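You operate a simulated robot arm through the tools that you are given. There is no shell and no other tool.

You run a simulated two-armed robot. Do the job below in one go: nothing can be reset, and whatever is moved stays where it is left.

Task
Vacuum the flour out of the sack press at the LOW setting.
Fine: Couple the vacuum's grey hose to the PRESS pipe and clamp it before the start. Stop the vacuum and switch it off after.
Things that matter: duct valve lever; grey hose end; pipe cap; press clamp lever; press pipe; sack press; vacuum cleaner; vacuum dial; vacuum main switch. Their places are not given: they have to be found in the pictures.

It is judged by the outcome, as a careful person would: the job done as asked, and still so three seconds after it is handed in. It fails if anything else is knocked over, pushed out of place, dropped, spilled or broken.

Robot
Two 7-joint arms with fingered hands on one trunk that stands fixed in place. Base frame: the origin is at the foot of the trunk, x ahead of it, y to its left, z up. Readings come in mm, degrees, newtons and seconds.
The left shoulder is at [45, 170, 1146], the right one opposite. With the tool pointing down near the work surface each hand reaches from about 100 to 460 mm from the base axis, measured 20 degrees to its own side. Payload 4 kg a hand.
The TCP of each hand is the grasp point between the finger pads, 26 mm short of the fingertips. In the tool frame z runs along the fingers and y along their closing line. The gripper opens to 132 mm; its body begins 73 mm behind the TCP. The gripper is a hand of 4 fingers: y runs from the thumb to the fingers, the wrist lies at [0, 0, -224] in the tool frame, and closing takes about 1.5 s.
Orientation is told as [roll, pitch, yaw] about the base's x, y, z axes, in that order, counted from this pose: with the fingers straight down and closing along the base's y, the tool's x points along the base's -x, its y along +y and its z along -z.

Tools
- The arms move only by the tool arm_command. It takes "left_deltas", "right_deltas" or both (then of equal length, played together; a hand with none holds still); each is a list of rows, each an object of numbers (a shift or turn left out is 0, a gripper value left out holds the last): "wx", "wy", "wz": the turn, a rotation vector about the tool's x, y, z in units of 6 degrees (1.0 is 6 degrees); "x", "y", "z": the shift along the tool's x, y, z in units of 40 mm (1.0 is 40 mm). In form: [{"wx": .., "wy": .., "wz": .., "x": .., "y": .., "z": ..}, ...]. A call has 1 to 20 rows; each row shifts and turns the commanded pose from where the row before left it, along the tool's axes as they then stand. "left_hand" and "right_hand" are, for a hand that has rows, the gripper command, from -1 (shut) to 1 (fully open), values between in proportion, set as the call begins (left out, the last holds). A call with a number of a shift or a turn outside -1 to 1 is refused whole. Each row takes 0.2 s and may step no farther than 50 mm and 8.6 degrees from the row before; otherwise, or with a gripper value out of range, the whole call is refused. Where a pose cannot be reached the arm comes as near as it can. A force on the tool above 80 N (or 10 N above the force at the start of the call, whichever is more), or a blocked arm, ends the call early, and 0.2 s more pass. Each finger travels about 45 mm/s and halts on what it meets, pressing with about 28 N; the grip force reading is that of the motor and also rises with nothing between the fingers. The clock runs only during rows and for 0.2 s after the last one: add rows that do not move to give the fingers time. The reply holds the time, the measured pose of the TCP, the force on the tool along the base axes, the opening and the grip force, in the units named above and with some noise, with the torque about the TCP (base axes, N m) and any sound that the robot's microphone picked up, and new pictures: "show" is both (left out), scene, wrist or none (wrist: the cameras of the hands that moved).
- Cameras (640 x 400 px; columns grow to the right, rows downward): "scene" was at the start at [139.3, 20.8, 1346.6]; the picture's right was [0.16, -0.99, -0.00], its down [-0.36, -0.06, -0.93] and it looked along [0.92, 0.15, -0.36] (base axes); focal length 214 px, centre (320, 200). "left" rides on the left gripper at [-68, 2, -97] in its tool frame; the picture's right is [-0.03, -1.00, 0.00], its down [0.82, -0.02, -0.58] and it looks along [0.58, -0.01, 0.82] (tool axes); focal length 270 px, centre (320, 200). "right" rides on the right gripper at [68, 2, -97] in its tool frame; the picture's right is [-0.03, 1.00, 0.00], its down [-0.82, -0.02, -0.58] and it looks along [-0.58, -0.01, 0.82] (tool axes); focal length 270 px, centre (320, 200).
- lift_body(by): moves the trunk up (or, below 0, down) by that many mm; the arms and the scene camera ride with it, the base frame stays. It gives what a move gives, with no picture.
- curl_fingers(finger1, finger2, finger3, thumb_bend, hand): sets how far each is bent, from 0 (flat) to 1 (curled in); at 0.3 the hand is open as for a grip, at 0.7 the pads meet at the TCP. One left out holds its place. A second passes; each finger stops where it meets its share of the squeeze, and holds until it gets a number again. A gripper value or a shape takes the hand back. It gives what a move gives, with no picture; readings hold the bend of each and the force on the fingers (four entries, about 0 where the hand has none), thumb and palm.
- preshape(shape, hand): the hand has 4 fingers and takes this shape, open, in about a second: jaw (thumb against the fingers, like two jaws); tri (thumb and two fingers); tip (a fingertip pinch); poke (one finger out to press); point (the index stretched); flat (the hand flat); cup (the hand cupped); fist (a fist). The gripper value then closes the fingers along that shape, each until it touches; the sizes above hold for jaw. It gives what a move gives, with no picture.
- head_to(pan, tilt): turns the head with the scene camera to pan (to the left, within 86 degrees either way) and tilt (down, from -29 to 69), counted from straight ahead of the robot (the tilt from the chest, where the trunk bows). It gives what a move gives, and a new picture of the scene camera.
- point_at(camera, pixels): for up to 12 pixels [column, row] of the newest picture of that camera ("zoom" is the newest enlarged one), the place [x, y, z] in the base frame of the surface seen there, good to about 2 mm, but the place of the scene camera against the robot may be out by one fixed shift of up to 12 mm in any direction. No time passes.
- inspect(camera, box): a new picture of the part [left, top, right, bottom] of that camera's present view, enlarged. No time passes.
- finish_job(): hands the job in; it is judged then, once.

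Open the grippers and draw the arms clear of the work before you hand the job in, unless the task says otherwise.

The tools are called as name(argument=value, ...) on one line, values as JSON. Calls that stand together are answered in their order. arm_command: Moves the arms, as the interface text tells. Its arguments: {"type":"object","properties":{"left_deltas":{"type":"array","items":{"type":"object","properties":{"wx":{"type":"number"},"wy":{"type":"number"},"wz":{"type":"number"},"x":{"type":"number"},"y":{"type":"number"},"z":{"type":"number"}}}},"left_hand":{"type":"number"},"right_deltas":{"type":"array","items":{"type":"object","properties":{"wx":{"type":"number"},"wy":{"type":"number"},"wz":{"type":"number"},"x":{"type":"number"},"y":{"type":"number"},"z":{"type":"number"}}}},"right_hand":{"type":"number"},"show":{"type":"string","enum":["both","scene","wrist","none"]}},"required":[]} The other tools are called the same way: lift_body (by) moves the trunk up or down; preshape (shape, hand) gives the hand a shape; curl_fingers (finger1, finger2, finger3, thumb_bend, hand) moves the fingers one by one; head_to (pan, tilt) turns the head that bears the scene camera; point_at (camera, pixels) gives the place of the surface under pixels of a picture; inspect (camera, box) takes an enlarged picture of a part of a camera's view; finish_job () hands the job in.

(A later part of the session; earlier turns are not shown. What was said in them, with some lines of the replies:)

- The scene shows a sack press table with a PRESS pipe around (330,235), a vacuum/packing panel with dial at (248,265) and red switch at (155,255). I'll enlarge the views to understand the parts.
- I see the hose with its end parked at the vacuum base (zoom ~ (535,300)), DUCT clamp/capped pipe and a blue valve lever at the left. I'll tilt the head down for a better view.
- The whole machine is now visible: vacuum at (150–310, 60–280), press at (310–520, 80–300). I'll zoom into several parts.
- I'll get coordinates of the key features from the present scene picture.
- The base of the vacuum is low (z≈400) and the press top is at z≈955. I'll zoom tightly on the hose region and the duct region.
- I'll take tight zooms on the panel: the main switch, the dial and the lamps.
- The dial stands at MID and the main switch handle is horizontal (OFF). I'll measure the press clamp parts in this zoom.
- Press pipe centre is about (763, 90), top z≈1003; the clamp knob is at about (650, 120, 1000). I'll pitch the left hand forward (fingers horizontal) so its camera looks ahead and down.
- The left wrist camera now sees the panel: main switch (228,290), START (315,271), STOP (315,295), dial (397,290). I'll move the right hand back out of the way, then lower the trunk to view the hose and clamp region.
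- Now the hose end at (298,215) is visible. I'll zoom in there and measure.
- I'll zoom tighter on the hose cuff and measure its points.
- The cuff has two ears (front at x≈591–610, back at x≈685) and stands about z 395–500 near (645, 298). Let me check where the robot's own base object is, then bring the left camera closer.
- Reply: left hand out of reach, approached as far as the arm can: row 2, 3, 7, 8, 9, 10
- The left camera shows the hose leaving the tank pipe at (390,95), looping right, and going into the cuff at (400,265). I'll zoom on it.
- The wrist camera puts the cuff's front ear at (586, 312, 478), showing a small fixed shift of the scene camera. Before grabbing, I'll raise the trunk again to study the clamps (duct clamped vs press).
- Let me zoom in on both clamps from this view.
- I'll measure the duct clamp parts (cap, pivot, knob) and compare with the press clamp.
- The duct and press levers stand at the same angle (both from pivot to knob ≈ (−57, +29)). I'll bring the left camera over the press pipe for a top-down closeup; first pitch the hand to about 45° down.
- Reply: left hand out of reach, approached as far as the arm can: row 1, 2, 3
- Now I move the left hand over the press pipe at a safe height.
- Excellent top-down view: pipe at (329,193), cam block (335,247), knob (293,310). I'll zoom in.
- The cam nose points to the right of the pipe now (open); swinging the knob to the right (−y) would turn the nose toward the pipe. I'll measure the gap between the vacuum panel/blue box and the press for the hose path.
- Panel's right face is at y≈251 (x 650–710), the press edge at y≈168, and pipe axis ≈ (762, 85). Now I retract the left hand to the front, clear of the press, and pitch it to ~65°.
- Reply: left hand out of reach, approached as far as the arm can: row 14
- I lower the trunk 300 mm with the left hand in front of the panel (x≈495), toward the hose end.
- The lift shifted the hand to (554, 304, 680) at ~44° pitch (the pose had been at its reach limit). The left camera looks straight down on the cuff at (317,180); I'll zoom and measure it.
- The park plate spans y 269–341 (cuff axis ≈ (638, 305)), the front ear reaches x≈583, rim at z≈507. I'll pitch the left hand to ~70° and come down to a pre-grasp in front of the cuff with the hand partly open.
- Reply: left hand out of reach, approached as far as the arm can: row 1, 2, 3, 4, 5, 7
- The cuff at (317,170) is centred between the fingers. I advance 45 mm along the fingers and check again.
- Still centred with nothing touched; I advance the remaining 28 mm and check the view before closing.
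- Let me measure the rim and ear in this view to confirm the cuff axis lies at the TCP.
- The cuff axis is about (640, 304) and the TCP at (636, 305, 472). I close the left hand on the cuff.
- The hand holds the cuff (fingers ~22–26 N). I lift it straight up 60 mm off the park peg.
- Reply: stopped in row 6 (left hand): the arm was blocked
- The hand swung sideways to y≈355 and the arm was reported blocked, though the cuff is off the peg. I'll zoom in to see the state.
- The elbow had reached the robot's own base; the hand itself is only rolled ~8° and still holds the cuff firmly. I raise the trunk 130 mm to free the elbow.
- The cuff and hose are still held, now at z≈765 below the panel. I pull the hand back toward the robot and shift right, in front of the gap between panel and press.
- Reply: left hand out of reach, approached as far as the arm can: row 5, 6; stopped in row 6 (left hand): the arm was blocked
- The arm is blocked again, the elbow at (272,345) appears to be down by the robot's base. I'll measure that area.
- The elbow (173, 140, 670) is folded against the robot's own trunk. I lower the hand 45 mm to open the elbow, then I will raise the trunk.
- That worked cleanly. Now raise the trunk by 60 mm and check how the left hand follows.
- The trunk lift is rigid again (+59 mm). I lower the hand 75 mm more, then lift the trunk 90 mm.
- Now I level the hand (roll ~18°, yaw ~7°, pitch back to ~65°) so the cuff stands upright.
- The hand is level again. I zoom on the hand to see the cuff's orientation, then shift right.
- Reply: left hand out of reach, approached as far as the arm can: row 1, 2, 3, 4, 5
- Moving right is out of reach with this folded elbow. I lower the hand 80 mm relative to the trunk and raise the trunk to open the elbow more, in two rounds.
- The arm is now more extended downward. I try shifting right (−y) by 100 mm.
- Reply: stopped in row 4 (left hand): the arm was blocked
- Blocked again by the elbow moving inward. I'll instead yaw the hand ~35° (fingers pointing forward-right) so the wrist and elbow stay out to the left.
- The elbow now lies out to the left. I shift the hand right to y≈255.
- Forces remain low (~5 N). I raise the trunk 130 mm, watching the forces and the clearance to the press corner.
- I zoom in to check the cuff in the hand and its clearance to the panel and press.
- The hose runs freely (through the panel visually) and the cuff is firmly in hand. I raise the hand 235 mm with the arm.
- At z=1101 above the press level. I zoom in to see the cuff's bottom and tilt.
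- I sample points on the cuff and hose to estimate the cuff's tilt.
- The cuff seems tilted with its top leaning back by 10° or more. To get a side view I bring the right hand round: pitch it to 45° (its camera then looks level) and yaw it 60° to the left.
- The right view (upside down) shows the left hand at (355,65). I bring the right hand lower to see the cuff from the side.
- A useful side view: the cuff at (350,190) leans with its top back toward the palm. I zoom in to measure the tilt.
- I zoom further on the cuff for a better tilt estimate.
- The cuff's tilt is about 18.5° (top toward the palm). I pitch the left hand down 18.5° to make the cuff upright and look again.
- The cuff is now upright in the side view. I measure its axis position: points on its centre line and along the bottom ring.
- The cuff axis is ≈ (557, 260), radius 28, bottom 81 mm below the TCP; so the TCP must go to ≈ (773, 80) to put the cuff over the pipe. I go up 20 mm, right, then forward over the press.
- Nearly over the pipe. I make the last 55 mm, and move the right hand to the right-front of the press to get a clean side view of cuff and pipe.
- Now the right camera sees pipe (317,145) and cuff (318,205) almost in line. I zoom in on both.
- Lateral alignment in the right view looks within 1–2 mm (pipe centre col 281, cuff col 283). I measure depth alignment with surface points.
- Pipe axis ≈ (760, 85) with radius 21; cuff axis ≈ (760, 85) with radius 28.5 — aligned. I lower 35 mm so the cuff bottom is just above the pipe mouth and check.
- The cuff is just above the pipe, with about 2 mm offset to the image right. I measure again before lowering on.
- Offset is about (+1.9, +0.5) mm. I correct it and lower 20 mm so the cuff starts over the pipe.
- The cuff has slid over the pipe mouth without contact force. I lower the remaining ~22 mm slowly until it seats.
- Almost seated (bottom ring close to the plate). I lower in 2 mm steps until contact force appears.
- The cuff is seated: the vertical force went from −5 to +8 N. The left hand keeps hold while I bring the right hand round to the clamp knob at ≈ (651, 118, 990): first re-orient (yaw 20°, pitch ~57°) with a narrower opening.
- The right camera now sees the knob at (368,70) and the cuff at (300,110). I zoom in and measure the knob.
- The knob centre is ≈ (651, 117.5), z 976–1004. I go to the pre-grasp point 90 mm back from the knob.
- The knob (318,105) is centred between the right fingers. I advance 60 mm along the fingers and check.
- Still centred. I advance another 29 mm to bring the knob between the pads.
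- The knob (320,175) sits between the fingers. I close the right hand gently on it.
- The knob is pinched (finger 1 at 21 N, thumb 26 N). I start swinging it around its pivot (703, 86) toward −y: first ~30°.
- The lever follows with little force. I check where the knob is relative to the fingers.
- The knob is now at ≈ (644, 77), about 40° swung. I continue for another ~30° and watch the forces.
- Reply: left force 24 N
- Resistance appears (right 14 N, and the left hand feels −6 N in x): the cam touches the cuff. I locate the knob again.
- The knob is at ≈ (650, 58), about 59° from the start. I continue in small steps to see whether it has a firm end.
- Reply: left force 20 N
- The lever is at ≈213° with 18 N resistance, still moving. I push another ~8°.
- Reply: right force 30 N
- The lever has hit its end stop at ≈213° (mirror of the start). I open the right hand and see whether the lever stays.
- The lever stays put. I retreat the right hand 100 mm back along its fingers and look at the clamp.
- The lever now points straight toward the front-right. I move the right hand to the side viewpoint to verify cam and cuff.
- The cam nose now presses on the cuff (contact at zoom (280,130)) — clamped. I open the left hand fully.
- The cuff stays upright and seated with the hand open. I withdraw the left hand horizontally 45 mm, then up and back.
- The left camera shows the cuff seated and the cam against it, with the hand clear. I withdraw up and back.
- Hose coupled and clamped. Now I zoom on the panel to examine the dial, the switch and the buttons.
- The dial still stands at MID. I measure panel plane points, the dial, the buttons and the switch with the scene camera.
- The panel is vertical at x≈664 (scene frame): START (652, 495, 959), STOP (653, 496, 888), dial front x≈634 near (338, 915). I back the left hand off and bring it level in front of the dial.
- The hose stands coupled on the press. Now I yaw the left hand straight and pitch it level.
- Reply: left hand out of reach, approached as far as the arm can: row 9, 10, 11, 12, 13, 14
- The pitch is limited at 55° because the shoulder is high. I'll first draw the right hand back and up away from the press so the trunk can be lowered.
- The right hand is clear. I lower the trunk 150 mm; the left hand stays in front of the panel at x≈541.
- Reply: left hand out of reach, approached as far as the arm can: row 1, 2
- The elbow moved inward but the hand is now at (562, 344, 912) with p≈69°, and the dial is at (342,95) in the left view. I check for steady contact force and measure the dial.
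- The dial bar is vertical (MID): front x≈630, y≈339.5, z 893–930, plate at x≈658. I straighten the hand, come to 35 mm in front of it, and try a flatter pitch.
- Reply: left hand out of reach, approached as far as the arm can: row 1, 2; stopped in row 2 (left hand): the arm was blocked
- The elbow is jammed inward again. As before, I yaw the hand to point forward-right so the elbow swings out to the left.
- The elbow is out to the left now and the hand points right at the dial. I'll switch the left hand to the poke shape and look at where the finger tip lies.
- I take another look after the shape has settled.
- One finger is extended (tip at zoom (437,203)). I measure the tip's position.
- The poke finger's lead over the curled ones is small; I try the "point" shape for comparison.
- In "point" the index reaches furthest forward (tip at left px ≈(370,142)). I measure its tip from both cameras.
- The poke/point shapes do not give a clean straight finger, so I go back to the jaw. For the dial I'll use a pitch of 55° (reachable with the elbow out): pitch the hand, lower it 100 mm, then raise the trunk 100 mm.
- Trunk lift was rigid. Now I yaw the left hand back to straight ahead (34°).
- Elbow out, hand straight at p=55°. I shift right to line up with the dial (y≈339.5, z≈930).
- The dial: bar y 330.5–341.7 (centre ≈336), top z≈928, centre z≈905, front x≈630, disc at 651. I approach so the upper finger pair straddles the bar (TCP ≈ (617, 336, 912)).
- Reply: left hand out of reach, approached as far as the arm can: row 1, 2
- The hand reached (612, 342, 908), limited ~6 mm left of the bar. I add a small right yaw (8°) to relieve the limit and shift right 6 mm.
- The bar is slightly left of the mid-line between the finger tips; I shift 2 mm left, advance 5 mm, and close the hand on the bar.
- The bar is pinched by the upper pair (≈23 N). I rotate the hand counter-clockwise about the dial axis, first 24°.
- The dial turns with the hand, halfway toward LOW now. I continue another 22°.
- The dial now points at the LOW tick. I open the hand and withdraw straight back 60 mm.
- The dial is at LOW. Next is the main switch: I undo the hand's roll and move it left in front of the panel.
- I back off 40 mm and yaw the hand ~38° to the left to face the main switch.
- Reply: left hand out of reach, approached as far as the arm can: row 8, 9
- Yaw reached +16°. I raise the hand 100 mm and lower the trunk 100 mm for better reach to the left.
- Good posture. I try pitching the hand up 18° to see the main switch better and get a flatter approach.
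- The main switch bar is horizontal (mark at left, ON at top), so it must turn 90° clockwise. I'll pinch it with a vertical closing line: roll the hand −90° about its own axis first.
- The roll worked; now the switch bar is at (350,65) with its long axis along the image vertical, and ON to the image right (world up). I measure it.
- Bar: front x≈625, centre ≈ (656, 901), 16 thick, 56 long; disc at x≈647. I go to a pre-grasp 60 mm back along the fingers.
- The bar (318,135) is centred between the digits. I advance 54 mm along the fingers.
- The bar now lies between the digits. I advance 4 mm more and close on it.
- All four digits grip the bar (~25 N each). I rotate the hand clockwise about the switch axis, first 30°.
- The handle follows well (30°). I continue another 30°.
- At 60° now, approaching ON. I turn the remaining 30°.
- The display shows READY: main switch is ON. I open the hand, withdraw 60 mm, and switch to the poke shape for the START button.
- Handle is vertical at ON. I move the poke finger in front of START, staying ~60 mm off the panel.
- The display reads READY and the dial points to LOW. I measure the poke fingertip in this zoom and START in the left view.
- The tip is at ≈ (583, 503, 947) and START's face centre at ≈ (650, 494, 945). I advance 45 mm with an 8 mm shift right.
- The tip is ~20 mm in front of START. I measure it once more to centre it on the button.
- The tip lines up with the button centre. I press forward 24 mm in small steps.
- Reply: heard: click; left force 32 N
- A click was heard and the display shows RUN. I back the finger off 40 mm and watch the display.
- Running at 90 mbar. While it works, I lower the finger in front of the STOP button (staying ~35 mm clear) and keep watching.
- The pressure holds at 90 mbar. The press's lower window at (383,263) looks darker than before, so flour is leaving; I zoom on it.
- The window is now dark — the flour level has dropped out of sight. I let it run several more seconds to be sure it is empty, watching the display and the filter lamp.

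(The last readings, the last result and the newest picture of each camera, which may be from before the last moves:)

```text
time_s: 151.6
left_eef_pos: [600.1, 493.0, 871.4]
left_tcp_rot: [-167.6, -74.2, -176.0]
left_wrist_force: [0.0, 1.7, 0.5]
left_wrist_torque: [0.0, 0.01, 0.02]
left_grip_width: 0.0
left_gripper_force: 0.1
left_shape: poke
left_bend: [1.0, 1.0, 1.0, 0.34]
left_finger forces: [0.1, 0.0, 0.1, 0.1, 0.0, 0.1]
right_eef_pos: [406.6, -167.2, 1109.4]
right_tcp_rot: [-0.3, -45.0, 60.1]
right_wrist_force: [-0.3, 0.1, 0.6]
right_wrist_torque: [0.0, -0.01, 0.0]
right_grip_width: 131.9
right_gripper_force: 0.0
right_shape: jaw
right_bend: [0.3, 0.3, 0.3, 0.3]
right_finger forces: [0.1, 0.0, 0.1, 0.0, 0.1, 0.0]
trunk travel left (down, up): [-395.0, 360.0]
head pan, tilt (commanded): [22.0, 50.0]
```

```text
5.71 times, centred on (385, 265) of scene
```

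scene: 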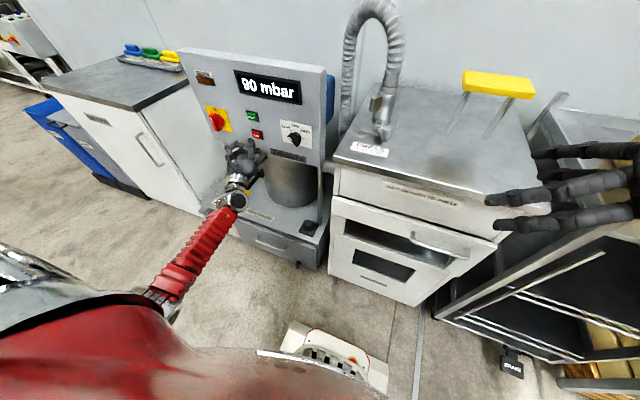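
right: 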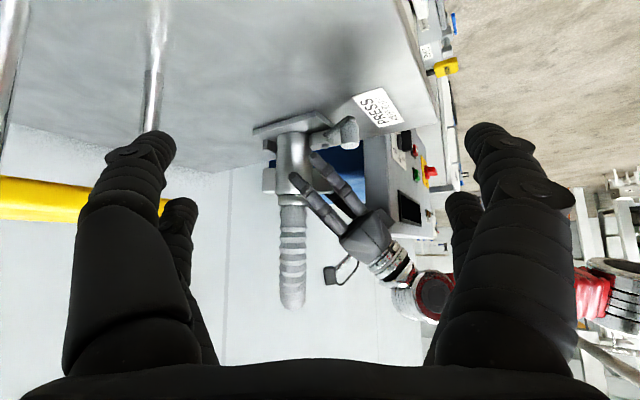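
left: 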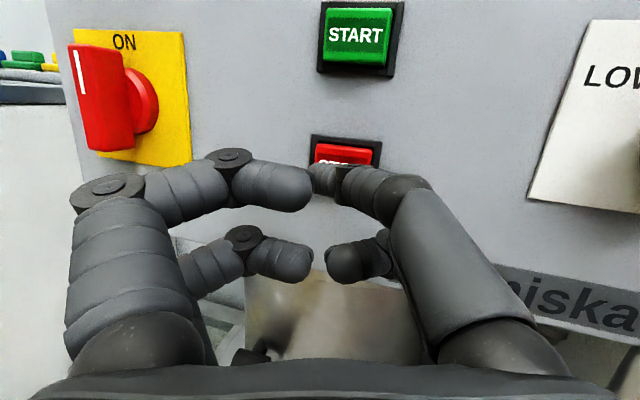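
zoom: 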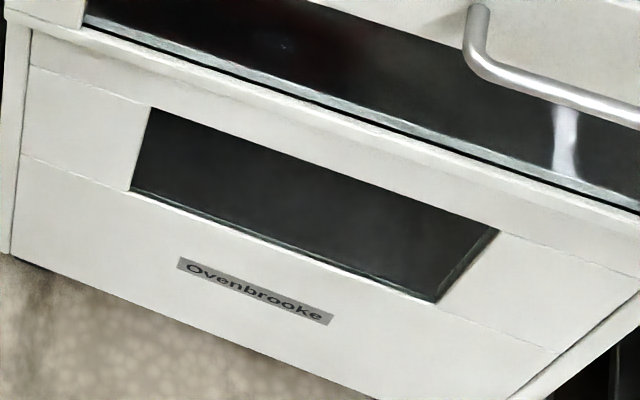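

The window shows an empty dark interior and the reading is steady; the filter lamp is unlit. I wait a little longer within this same move and then press STOP (finger is aligned at y≈494, z≈883).

arm_command(left_deltas=[{"x": 0}, {"x": 0}, {"x": 0}, {"x": 0}, {"x": 0}, {"x": 0}, {"x": 0}, {"x": 0}, {"x": 0}, {"x": 0}, {"x": 0.041, "y": -0.0415, "z": 0.138}, {"x": 0.041, "y": -0.0415, "z": 0.138}, {"x": 0.041, "y": -0.0415, "z": 0.138}], show="both")

inspect(camera="scene", box=[170, 50, 330, 180])

```text
time_s: 154.4
left_eef_pos: [618.7, 492.3, 870.6]
left_tcp_rot: [-167.5, -74.2, -176.1]
left_wrist_force: [0.4, 0.1, -0.6]
left_wrist_torque: [-0.04, -0.01, 0.02]
left_grip_width: 0.0
left_gripper_force: 0.1
left_shape: poke
left_bend: [1.0, 1.0, 1.0, 0.34]
left_finger forces: [0.0, 0.0, 0.1, 0.0, 0.0, 0.0]
right_eef_pos: [406.5, -168.0, 1110.1]
right_tcp_rot: [-0.2, -45.0, 60.2]
right_wrist_force: [-1.1, 0.5, 0.8]
right_wrist_torque: [-0.01, -0.03, 0.02]
right_grip_width: 131.9
right_gripper_force: 0.0
right_shape: jaw
right_bend: [0.3, 0.3, 0.3, 0.3]
right_finger forces: [0.0, 0.1, 0.0, 0.0, 0.0, 0.0]
trunk travel left (down, up): [-395.0, 360.0]
head pan, tilt (commanded): [22.0, 50.0]
```

scene: 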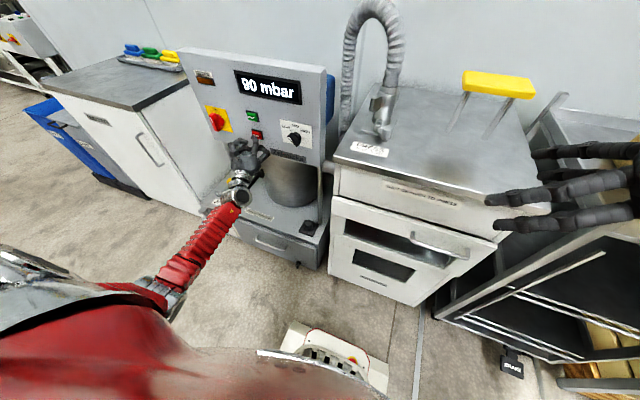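
left: 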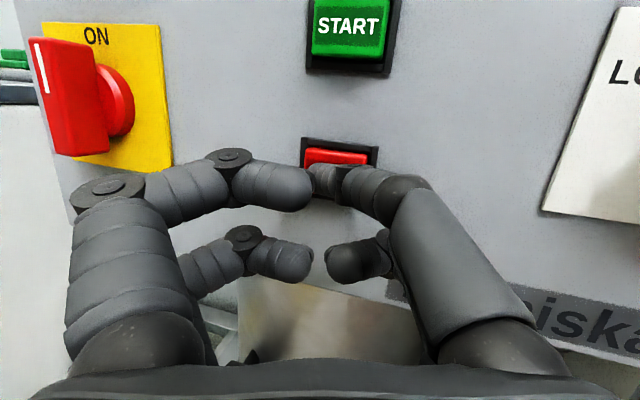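

```text
3.08 times, centred on (250, 115) of scene
```

zoom: 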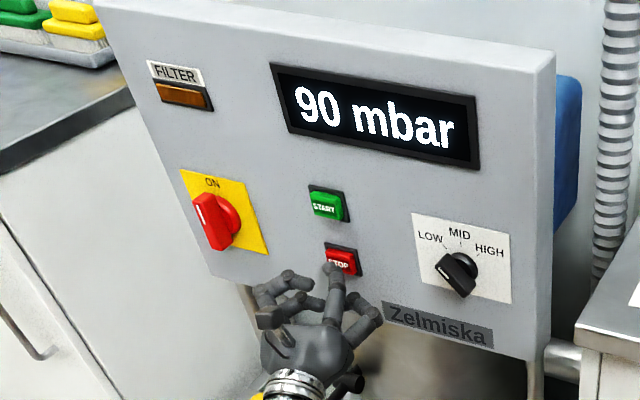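

Still 90 mbar after 12 s with the window empty. Now I press STOP.

arm_command(left_deltas=[{"x": 0.041, "y": -0.0415, "z": 0.138}, {"x": 0.041, "y": -0.0415, "z": 0.138}, {"x": 0.041, "y": -0.0415, "z": 0.138}], show="both")

```text
time_s: 155.2
left_eef_pos: [632.8, 492.3, 872.0]
left_tcp_rot: [-167.6, -74.1, -175.9]
left_wrist_force: [-25.0, -6.0, -1.4]
left_wrist_torque: [0.0, -0.17, 0.14]
left_grip_width: 0.1
left_gripper_force: 0.0
left_shape: poke
left_bend: [1.0, 1.0, 1.0, 0.36]
left_finger forces: [0.0, 0.0, 0.0, 0.0, 25.5, 0.0]
right_eef_pos: [403.6, -168.1, 1111.1]
right_tcp_rot: [-0.3, -45.2, 60.3]
right_wrist_force: [-0.5, 0.8, 0.0]
right_wrist_torque: [-0.01, 0.06, -0.01]
right_grip_width: 131.9
right_gripper_force: 0.0
right_shape: jaw
right_bend: [0.3, 0.3, 0.3, 0.3]
right_finger forces: [0.0, 0.0, 0.0, 0.1, 0.0, 0.0]
trunk travel left (down, up): [-395.0, 360.0]
head pan, tilt (commanded): [22.0, 50.0]
heard: click
```

scene: 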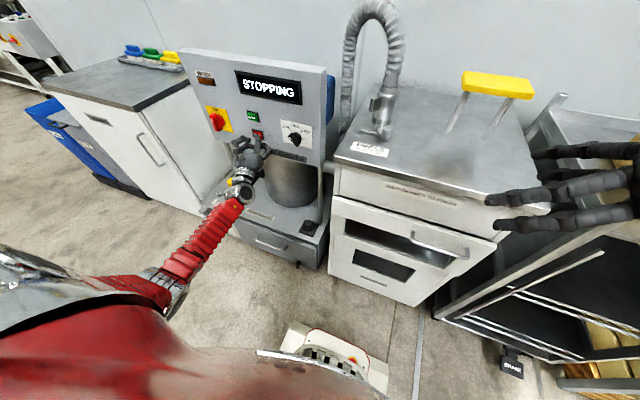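
left: 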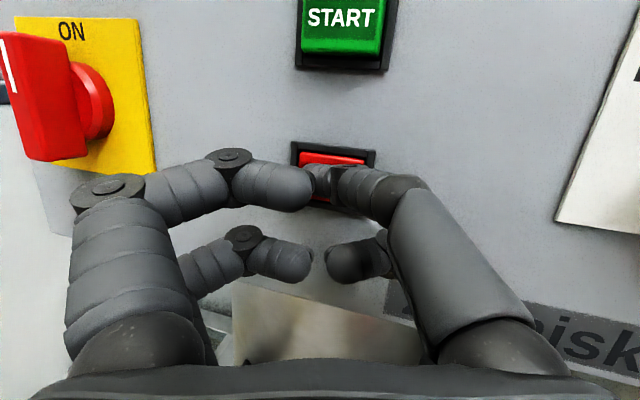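

Click heard; the display shows STOPPING. I back off and wait for it to come to rest.

arm_command(left_deltas=[{"x": -0.137, "y": 0.138, "z": -0.46}, {"x": -0.137, "y": 0.138, "z": -0.46}, {"x": -0.137, "y": 0.138, "z": -0.46}, {"x": -0.1, "y": 0.1, "z": -0.35}, {"x": 0}, {"x": 0}, {"x": 0}, {"x": 0}, {"x": 0}, {"x": 0}, {"x": 0}, {"x": 0}, {"x": 0}, {"x": 0}], show="both")

inspect(camera="scene", box=[170, 50, 450, 300])

```text
time_s: 158.2
left_eef_pos: [559.3, 493.4, 871.1]
left_tcp_rot: [-167.6, -74.2, -176.0]
left_wrist_force: [-0.5, -0.1, 0.4]
left_wrist_torque: [-0.03, 0.02, 0.01]
left_grip_width: 0.2
left_gripper_force: 0.1
left_shape: poke
left_bend: [1.0, 1.0, 1.0, 0.34]
left_finger forces: [0.0, 0.0, 0.0, 0.0, 0.1, 0.1]
right_eef_pos: [407.1, -168.3, 1109.5]
right_tcp_rot: [-0.2, -45.0, 60.2]
right_wrist_force: [-0.3, 0.2, -0.4]
right_wrist_torque: [0.03, 0.0, -0.02]
right_grip_width: 131.9
right_gripper_force: 0.0
right_shape: jaw
right_bend: [0.3, 0.3, 0.3, 0.3]
right_finger forces: [0.0, 0.0, 0.0, 0.0, 0.0, 0.0]
trunk travel left (down, up): [-395.0, 360.0]
head pan, tilt (commanded): [22.0, 50.0]
```

scene: 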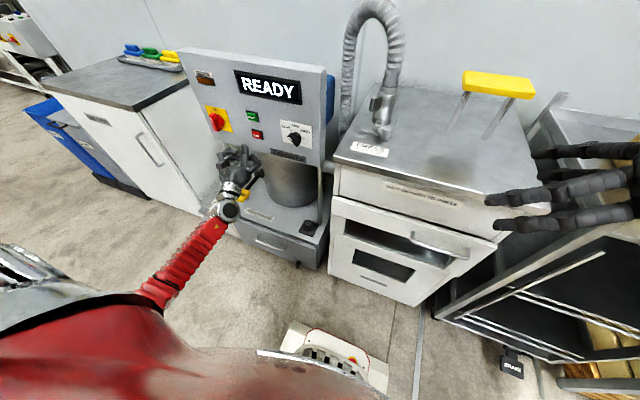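
left: 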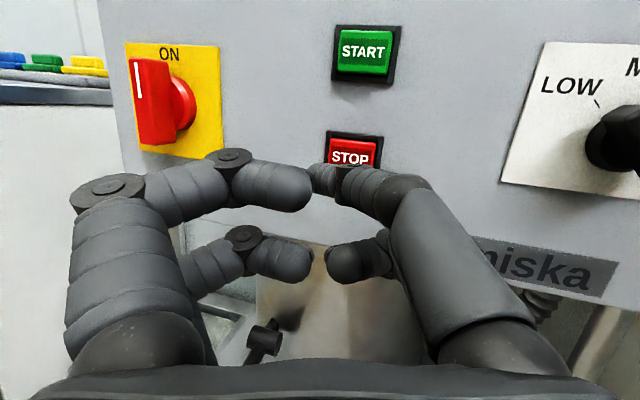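

```text
1.60 times, centred on (310, 175) of scene
```

zoom: 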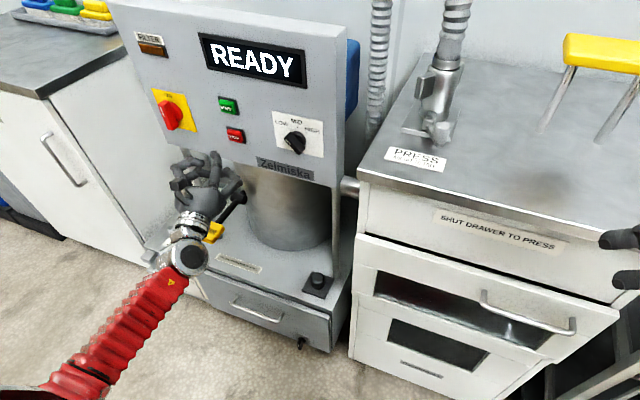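

Stopped, READY. Now the main switch off: back to the jaw shape and over in front of the switch.

preshape(shape="jaw", hand="left")

arm_command(left_deltas=[{"x": -0.117, "y": 0.748, "z": 0.248}, {"x": -0.117, "y": 0.748, "z": 0.248}, {"x": -0.117, "y": 0.748, "z": 0.248}, {"x": -0.117, "y": 0.748, "z": 0.248}, {"x": -0.117, "y": 0.748, "z": 0.248}], left_hand=0.1, show="wrist")

```text
time_s: 159.1
left_eef_pos: [560.1, 494.3, 872.2]
left_tcp_rot: [-167.7, -74.2, -176.0]
left_wrist_force: [1.1, -0.4, 0.6]
left_wrist_torque: [0.0, -0.01, 0.04]
left_grip_width: 132.0
left_gripper_force: 0.0
left_shape: jaw
left_bend: [0.3, 0.3, 0.3, 0.3]
left_finger forces: [0.0, 0.1, 0.0, 0.0, 0.0, 0.0]
right_eef_pos: [406.8, -167.5, 1110.4]
right_tcp_rot: [0.0, -45.1, 60.2]
right_wrist_force: [0.3, -0.2, -0.7]
right_wrist_torque: [0.01, 0.03, 0.05]
right_grip_width: 131.8
right_gripper_force: 0.0
right_shape: jaw
right_bend: [0.3, 0.3, 0.3, 0.3]
right_finger forces: [0.0, 0.1, 0.0, 0.0, 0.0, 0.1]
trunk travel left (down, up): [-395.0, 360.0]
head pan, tilt (commanded): [22.0, 50.0]
```

```text
time_s: 160.3
left_eef_pos: [557.5, 649.1, 898.5]
left_tcp_rot: [-167.5, -74.1, -176.1]
left_wrist_force: [-0.5, -0.4, 0.7]
left_wrist_torque: [0.03, -0.01, 0.05]
left_grip_width: 73.1
left_gripper_force: 0.1
left_shape: jaw
left_bend: [0.72, 0.72, 0.72, 0.7]
left_finger forces: [0.0, 0.0, 0.0, 0.1, 0.0, 0.0]
right_eef_pos: [406.8, -168.1, 1109.5]
right_tcp_rot: [-0.2, -45.0, 60.1]
right_wrist_force: [0.0, -0.2, 0.4]
right_wrist_torque: [-0.01, -0.02, 0.02]
right_grip_width: 132.1
right_gripper_force: 0.0
right_shape: jaw
right_bend: [0.3, 0.3, 0.3, 0.3]
right_finger forces: [0.0, 0.1, 0.0, 0.1, 0.1, 0.0]
trunk travel left (down, up): [-395.0, 360.0]
head pan, tilt (commanded): [22.0, 50.0]
```

left: 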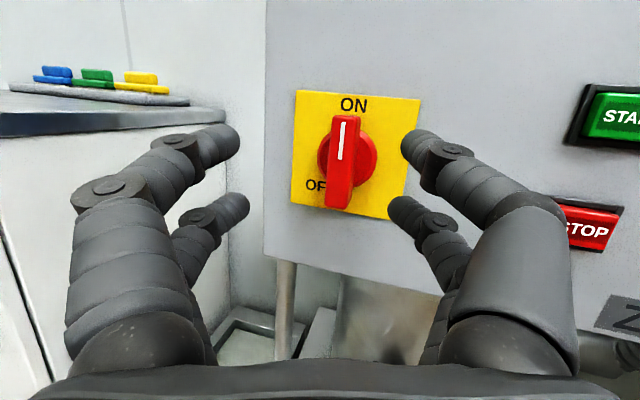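

Same pose as after release. I advance 60 mm straight in so the handle lies between the digits.

arm_command(left_deltas=[{"x": 0.137, "y": -0.138, "z": 0.46}, {"x": 0.137, "y": -0.138, "z": 0.46}, {"x": 0.14, "y": -0.13, "z": 0.46}], show="wrist")

```text
time_s: 161.1
left_eef_pos: [616.7, 648.9, 900.0]
left_tcp_rot: [-167.8, -74.3, -175.7]
left_wrist_force: [-2.7, -0.3, 0.1]
left_wrist_torque: [0.03, 0.09, -0.13]
left_grip_width: 72.6
left_gripper_force: 0.0
left_shape: jaw
left_bend: [0.72, 0.72, 0.73, 0.7]
left_finger forces: [0.1, 0.1, 3.3, 0.1, 0.1, 0.0]
right_eef_pos: [405.8, -168.5, 1111.1]
right_tcp_rot: [-0.2, -45.2, 60.3]
right_wrist_force: [-0.8, 0.2, -0.1]
right_wrist_torque: [0.03, -0.02, -0.01]
right_grip_width: 132.2
right_gripper_force: 0.0
right_shape: jaw
right_bend: [0.3, 0.3, 0.3, 0.3]
right_finger forces: [0.0, 0.0, 0.0, 0.0, 0.0, 0.0]
trunk travel left (down, up): [-395.0, 360.0]
head pan, tilt (commanded): [22.0, 50.0]
```

left: 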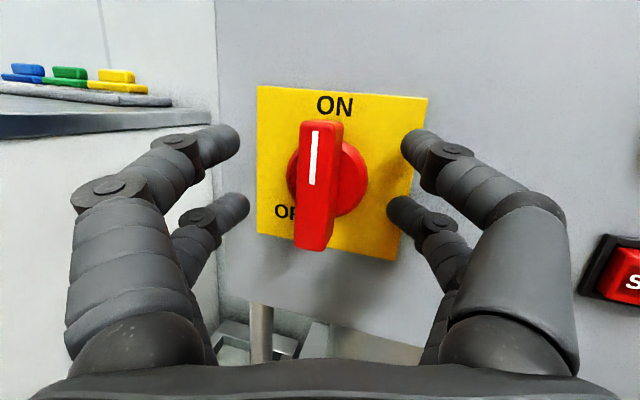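

Handle is centred at (320,180). I lower 3 mm, ease off 1 mm, and close.

arm_command(left_deltas=[{"x": 0.065, "y": 0.011, "z": -0.043}, {"x": 0}, {"x": 0}, {"x": 0}, {"x": 0}, {"x": 0}, {"x": 0}, {"x": 0}], left_hand=-1, show="wrist")

```text
time_s: 162.9
left_eef_pos: [616.4, 650.9, 896.0]
left_tcp_rot: [-167.3, -74.3, -176.2]
left_wrist_force: [-0.9, 10.7, -3.1]
left_wrist_torque: [0.03, 0.15, -0.19]
left_grip_width: 11.3
left_gripper_force: 28.1
left_shape: jaw
left_bend: [0.7, 0.71, 0.76, 0.7]
left_finger forces: [30.0, 26.4, 18.2, 0.1, 27.5, 0.0]
right_eef_pos: [406.2, -167.0, 1109.3]
right_tcp_rot: [-0.3, -45.0, 60.2]
right_wrist_force: [0.6, 0.3, 0.3]
right_wrist_torque: [-0.02, 0.03, -0.02]
right_grip_width: 131.5
right_gripper_force: 0.1
right_shape: jaw
right_bend: [0.3, 0.3, 0.3, 0.3]
right_finger forces: [0.1, 0.1, 0.1, 0.0, 0.0, 0.0]
trunk travel left (down, up): [-395.0, 360.0]
head pan, tilt (commanded): [22.0, 50.0]
```

left: 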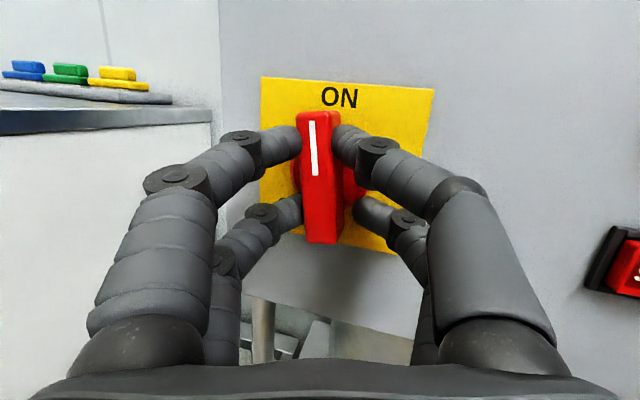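

Gripped. I rotate back counter-clockwise, first 45°.

arm_command(left_deltas=[{"wx": -0.2727, "wy": 0.276, "wz": -0.9215, "x": -0.0153, "y": -0.011}, {"wx": -0.2727, "wy": 0.276, "wz": -0.9215, "x": -0.0153, "y": -0.011}, {"wx": -0.2727, "wy": 0.276, "wz": -0.9215, "x": -0.0153, "y": -0.011}, {"wx": -0.2727, "wy": 0.276, "wz": -0.9215, "x": -0.0153, "y": -0.011}, {"wx": -0.2727, "wy": 0.276, "wz": -0.9215, "x": -0.0153, "y": -0.011}, {"wx": -0.2727, "wy": 0.276, "wz": -0.9215, "x": -0.0153, "y": -0.011}, {"wx": -0.2727, "wy": 0.276, "wz": -0.9215, "x": -0.0153, "y": -0.011}], show="wrist")

```text
time_s: 164.5
left_eef_pos: [617.5, 647.6, 897.4]
left_tcp_rot: [-90.6, -46.6, 113.2]
left_wrist_force: [2.1, 4.8, -5.7]
left_wrist_torque: [-0.03, -0.1, -0.32]
left_grip_width: 10.9
left_gripper_force: 28.3
left_shape: jaw
left_bend: [0.7, 0.71, 0.76, 0.7]
left_finger forces: [30.1, 25.1, 20.3, 0.0, 27.0, 0.0]
right_eef_pos: [407.1, -167.1, 1111.0]
right_tcp_rot: [-0.1, -45.0, 60.1]
right_wrist_force: [0.4, -0.6, 0.4]
right_wrist_torque: [0.04, -0.03, 0.01]
right_grip_width: 131.7
right_gripper_force: 0.0
right_shape: jaw
right_bend: [0.3, 0.3, 0.3, 0.3]
right_finger forces: [0.0, 0.1, 0.0, 0.0, 0.0, 0.1]
trunk travel left (down, up): [-395.0, 360.0]
head pan, tilt (commanded): [22.0, 50.0]
```

left: 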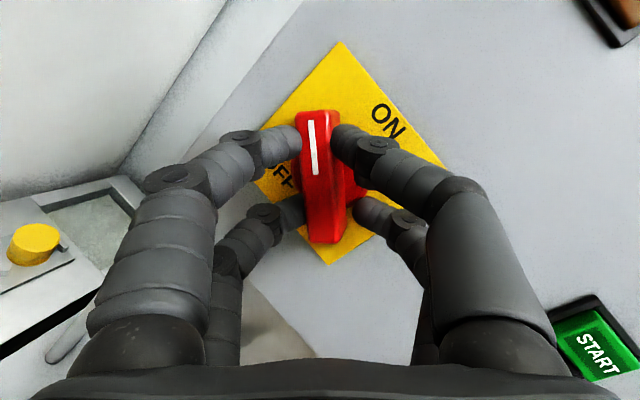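

The handle follows. I turn the remaining ~48°.

arm_command(left_deltas=[{"wx": -0.2727, "wy": 0.276, "wz": -0.9215, "x": -0.0153, "y": -0.011}, {"wx": -0.2727, "wy": 0.276, "wz": -0.9215, "x": -0.0153, "y": -0.011}, {"wx": -0.2727, "wy": 0.276, "wz": -0.9215, "x": -0.0153, "y": -0.011}, {"wx": -0.2727, "wy": 0.276, "wz": -0.9215, "x": -0.0153, "y": -0.011}, {"wx": -0.2727, "wy": 0.276, "wz": -0.9215, "x": -0.0153, "y": -0.011}, {"wx": -0.2727, "wy": 0.276, "wz": -0.9215, "x": -0.0153, "y": -0.011}, {"wx": -0.2727, "wy": 0.276, "wz": -0.9215, "x": -0.0153, "y": -0.011}, {"wx": -0.2727, "wy": 0.276, "wz": -0.9215, "x": -0.0153, "y": -0.011}], show="both")

inspect(camera="scene", box=[170, 50, 330, 180])

```text
time_s: 166.3
left_eef_pos: [617.4, 650.6, 906.7]
left_tcp_rot: [-73.6, -1.1, 105.7]
left_wrist_force: [-2.1, -6.7, -3.3]
left_wrist_torque: [1.16, -0.1, -0.45]
left_grip_width: 10.3
left_gripper_force: 27.9
left_shape: jaw
left_bend: [0.7, 0.67, 0.77, 0.7]
left_finger forces: [27.8, 31.7, 27.9, 0.0, 36.9, 0.1]
right_eef_pos: [404.6, -168.9, 1110.2]
right_tcp_rot: [-0.2, -45.1, 60.1]
right_wrist_force: [0.1, -0.8, -0.6]
right_wrist_torque: [-0.02, -0.03, 0.01]
right_grip_width: 131.9
right_gripper_force: 0.1
right_shape: jaw
right_bend: [0.3, 0.3, 0.3, 0.3]
right_finger forces: [0.0, 0.1, 0.0, 0.0, 0.1, 0.0]
trunk travel left (down, up): [-395.0, 360.0]
head pan, tilt (commanded): [22.0, 50.0]
```

scene: 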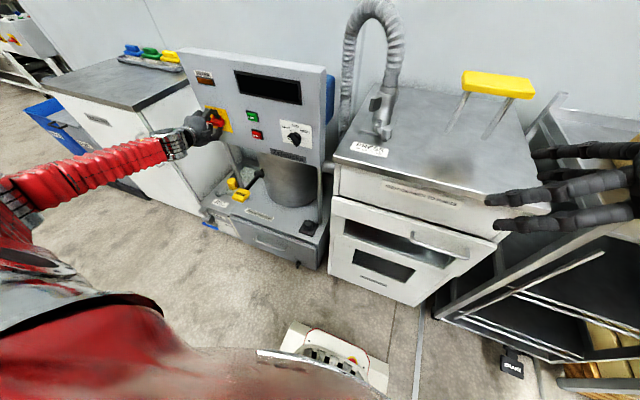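
left: 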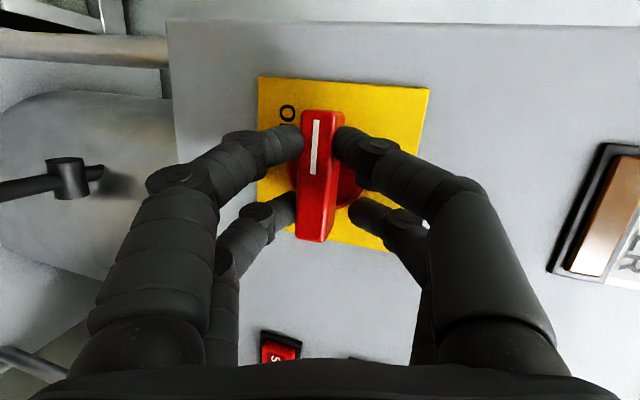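

```text
3.08 times, centred on (250, 115) of scene
```

zoom: 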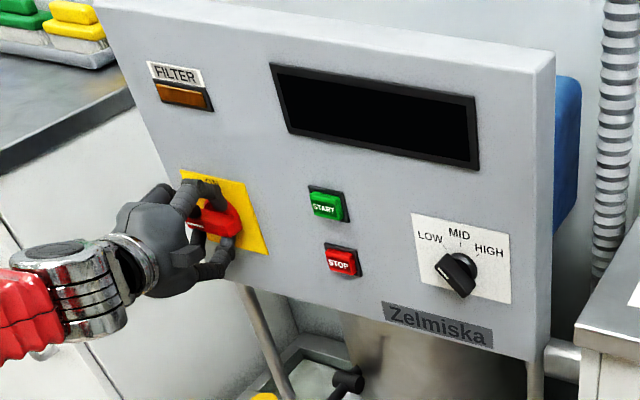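

The display is dark: switched off. I open the hand and withdraw straight back.

arm_command(left_deltas=[{"x": 0}, {"x": 0}, {"x": 0}, {"x": 0}, {"x": 0}, {"x": -0.137, "y": 0.138, "z": -0.46}, {"x": -0.137, "y": 0.138, "z": -0.46}, {"x": -0.137, "y": 0.138, "z": -0.46}, {"x": -0.137, "y": 0.138, "z": -0.46}], left_hand=0.1, show="both")

inspect(camera="left", box=[250, 40, 430, 200])

inspect(camera="scene", box=[320, 70, 430, 180])

```text
time_s: 168.3
left_eef_pos: [545.5, 650.2, 909.7]
left_tcp_rot: [-74.2, -0.6, 105.7]
left_wrist_force: [-4.4, -0.5, -8.4]
left_wrist_torque: [0.17, -0.77, -0.08]
left_grip_width: 72.5
left_gripper_force: 0.1
left_shape: jaw
left_bend: [0.72, 0.72, 0.72, 0.7]
left_finger forces: [0.0, 0.0, 0.0, 0.0, 0.0, 0.1]
left hand out of reach, approached as far as the arm can: row 9
right_eef_pos: [407.8, -167.9, 1109.3]
right_tcp_rot: [0.0, -45.0, 60.0]
right_wrist_force: [0.1, -0.4, -0.2]
right_wrist_torque: [0.03, 0.03, 0.03]
right_grip_width: 131.8
right_gripper_force: 0.1
right_shape: jaw
right_bend: [0.3, 0.3, 0.3, 0.3]
right_finger forces: [0.0, 0.0, 0.0, 0.0, 0.0, 0.0]
trunk travel left (down, up): [-395.0, 360.0]
head pan, tilt (commanded): [22.0, 50.0]
```

scene: 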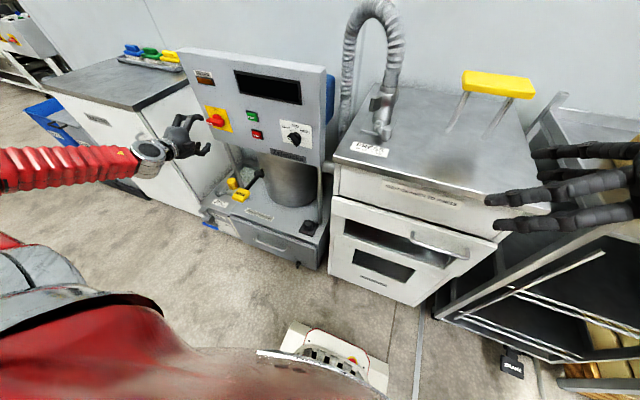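
left: 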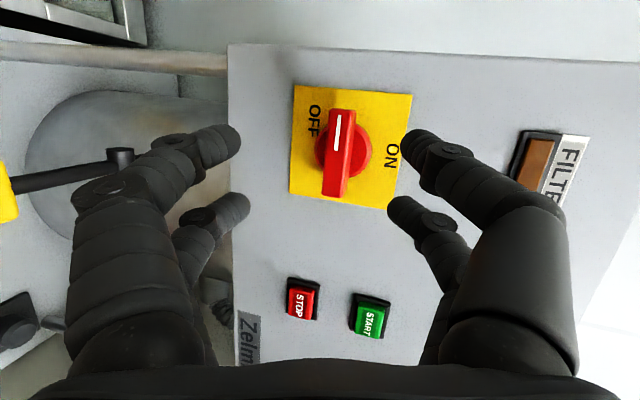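

```text
2.50 times, centred on (340, 120) of left
```

zoom: 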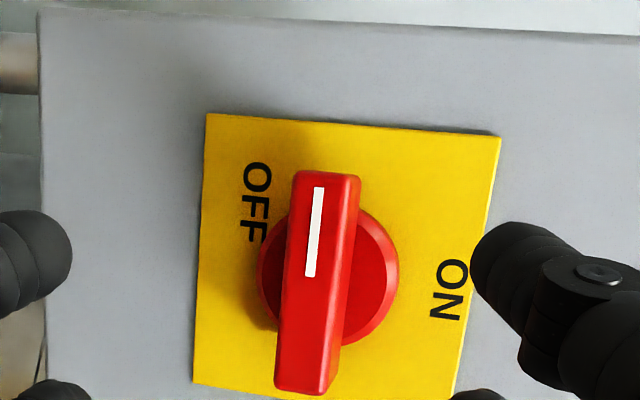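

```text
3.64 times, centred on (375, 125) of scene
```

zoom: 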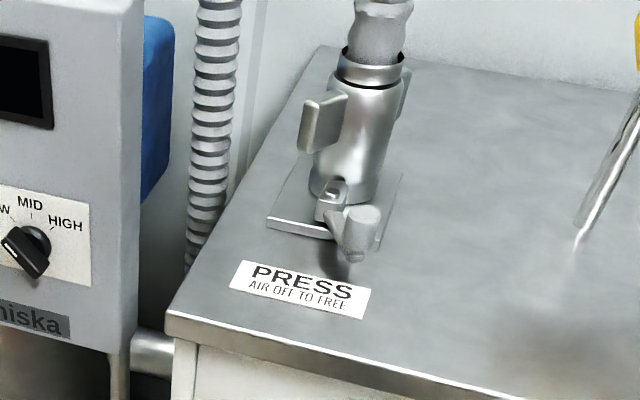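

The switch is at OFF and the hose still clamped on PRESS. The left wrist shows a small residual force; I look at the left arm's surroundings before withdrawing further.

head_to(pan=50, tilt=50)

```text
time_s: 169.3
left_eef_pos: [548.4, 651.0, 918.0]
left_tcp_rot: [-75.1, -0.6, 105.7]
left_wrist_force: [0.3, -0.8, -0.1]
left_wrist_torque: [0.02, 0.01, 0.02]
left_grip_width: 72.4
left_gripper_force: 0.0
left_shape: jaw
left_bend: [0.72, 0.72, 0.72, 0.7]
left_finger forces: [0.0, 0.0, 0.0, 0.0, 0.1, 0.1]
right_eef_pos: [405.4, -166.8, 1110.1]
right_tcp_rot: [-0.2, -45.0, 60.1]
right_wrist_force: [0.1, -0.4, -0.4]
right_wrist_torque: [-0.01, 0.02, -0.01]
right_grip_width: 132.0
right_gripper_force: 0.0
right_shape: jaw
right_bend: [0.3, 0.3, 0.3, 0.3]
right_finger forces: [0.0, 0.1, 0.1, 0.1, 0.0, 0.0]
trunk travel left (down, up): [-395.0, 360.0]
head pan, tilt (commanded): [50.0, 50.0]
```

scene: 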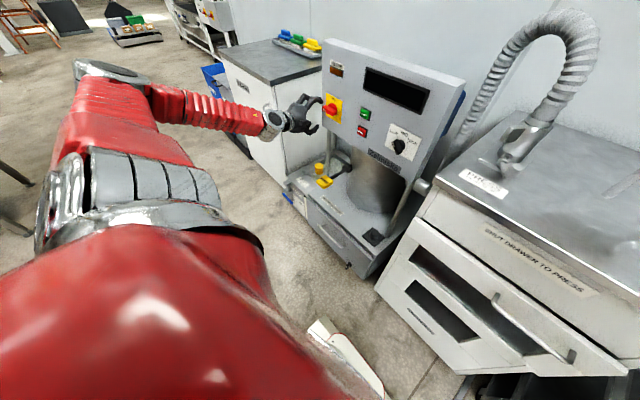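

Nothing is touched by the left arm and forces are back to zero. I roll the left hand back, open it fully, and draw it back from the panel.

arm_command(left_deltas=[{"wz": 1}, {"wz": 1}, {"wz": 1}, {"wz": 1}, {"wz": 1}, {"wz": 1}, {"wz": 1}, {"wz": 1}, {"wz": 1}, {"wz": 1}, {"wz": 1}, {"wz": 1}, {"wz": 1}, {"wz": 1}, {"wz": 1}, {"x": -0.37, "y": -0.22, "z": -0.54}, {"x": -0.37, "y": -0.22, "z": -0.54}, {"x": -0.37, "y": -0.22, "z": -0.54}], left_hand=1, show="both")

```text
time_s: 173.1
left_eef_pos: [505.1, 609.0, 959.3]
left_tcp_rot: [3.6, -73.9, 12.3]
left_wrist_force: [-0.5, 0.3, 0.4]
left_wrist_torque: [-0.01, -0.01, 0.02]
left_grip_width: 131.8
left_gripper_force: 0.0
left_shape: jaw
left_bend: [0.3, 0.3, 0.3, 0.3]
left_finger forces: [0.0, 0.0, 0.1, 0.0, 0.1, 0.0]
left hand out of reach, approached as far as the arm can: row 18
right_eef_pos: [406.5, -168.1, 1110.8]
right_tcp_rot: [-0.2, -45.0, 60.0]
right_wrist_force: [-0.2, 0.0, 0.6]
right_wrist_torque: [-0.03, -0.01, -0.01]
right_grip_width: 132.1
right_gripper_force: 0.0
right_shape: jaw
right_bend: [0.3, 0.3, 0.3, 0.3]
right_finger forces: [0.0, 0.0, 0.0, 0.0, 0.0, 0.0]
trunk travel left (down, up): [-395.0, 360.0]
head pan, tilt (commanded): [50.0, 50.0]
```

scene: 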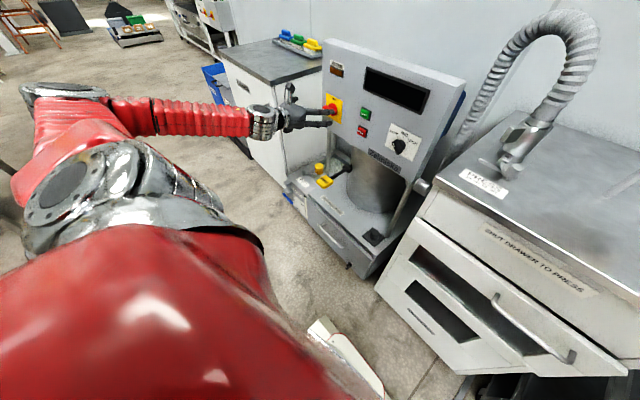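
left: 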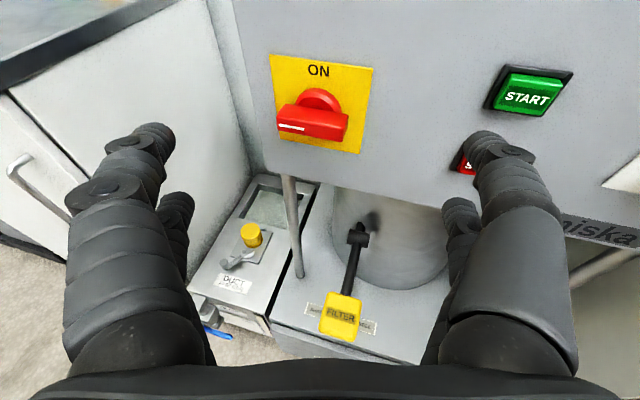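

Both hands are open and clear; switch horizontal at OFF, display dark. One last overall check of the clamp, dial and duct parts.

head_to(pan=25, tilt=48)

inspect(camera="scene", box=[150, 30, 450, 290])

inspect(camera="left", box=[180, 200, 400, 350])

```text
time_s: 173.9
left_eef_pos: [505.5, 610.6, 959.5]
left_tcp_rot: [3.6, -73.9, 12.4]
left_wrist_force: [0.3, 0.8, 0.8]
left_wrist_torque: [-0.01, -0.02, 0.0]
left_grip_width: 132.3
left_gripper_force: 0.2
left_shape: jaw
left_bend: [0.3, 0.3, 0.3, 0.3]
left_finger forces: [0.0, 0.0, 0.0, 0.1, 0.0, 0.1]
right_eef_pos: [406.4, -168.2, 1110.7]
right_tcp_rot: [-0.2, -45.1, 60.1]
right_wrist_force: [-0.3, 0.4, 0.0]
right_wrist_torque: [0.02, -0.01, 0.03]
right_grip_width: 131.8
right_gripper_force: 0.1
right_shape: jaw
right_bend: [0.3, 0.3, 0.3, 0.3]
right_finger forces: [0.0, 0.0, 0.1, 0.1, 0.1, 0.1]
trunk travel left (down, up): [-395.0, 360.0]
head pan, tilt (commanded): [25.0, 48.0]
```

scene: 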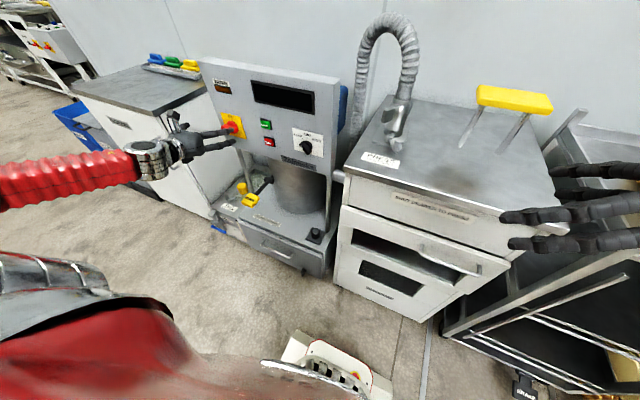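

```text
1.54 times, centred on (300, 160) of scene
```

zoom: 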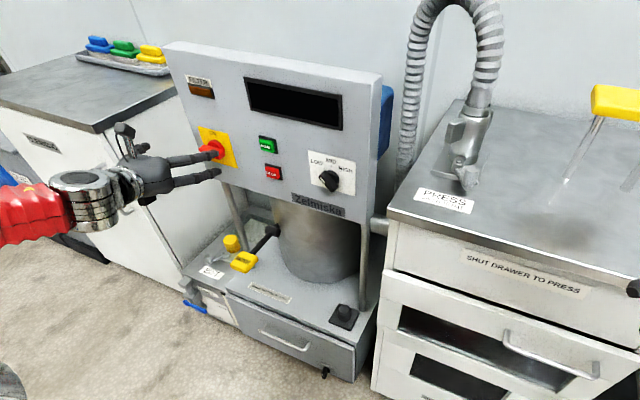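

```text
2.67 times, centred on (290, 275) of left
```

zoom: 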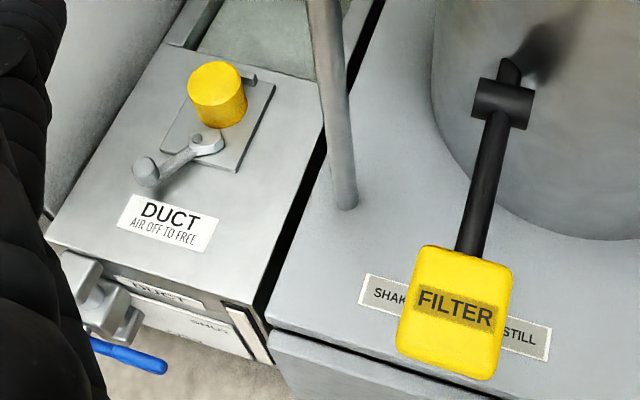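

Everything is as asked: hose clamped on PRESS, window empty, dial at LOW, vacuum stopped and switched off. The duct cap and valve are untouched and the hands are clear, so I hand the job in.

finish_job()

```text
The job is handed in.
```

The sack press has been vacuumed out at the LOW setting, and the vacuum is stopped and switched off. I've handed the job in.

- **Coupling:** The grey hose is seated on the PRESS pipe, and the clamp lever is swung over to its end stop. I did this before the start, and the hose still looked firmly clamped in the last pictures.
- **Run:** I turned the dial from MID to LOW, switched the main switch on and pressed START. The display held 90 mbar for about 12 seconds.
- **Flour:** The press window went dark within about 3 seconds of starting. I take that as the flour being gone, though I could only see through the window.
- **After:** I pressed STOP, the display went from STOPPING to READY, and I turned the main switch back to OFF. The display is now dark.

While I lifted the hose off its park post, the left elbow jammed against the robot's own body and the hand swung about 50 mm sideways. The hose stayed in the grip, and I saw nothing knocked or moved out of place.

I did not touch the duct valve, the duct cap or the filter shaker. Both hands are open and clear of the work.
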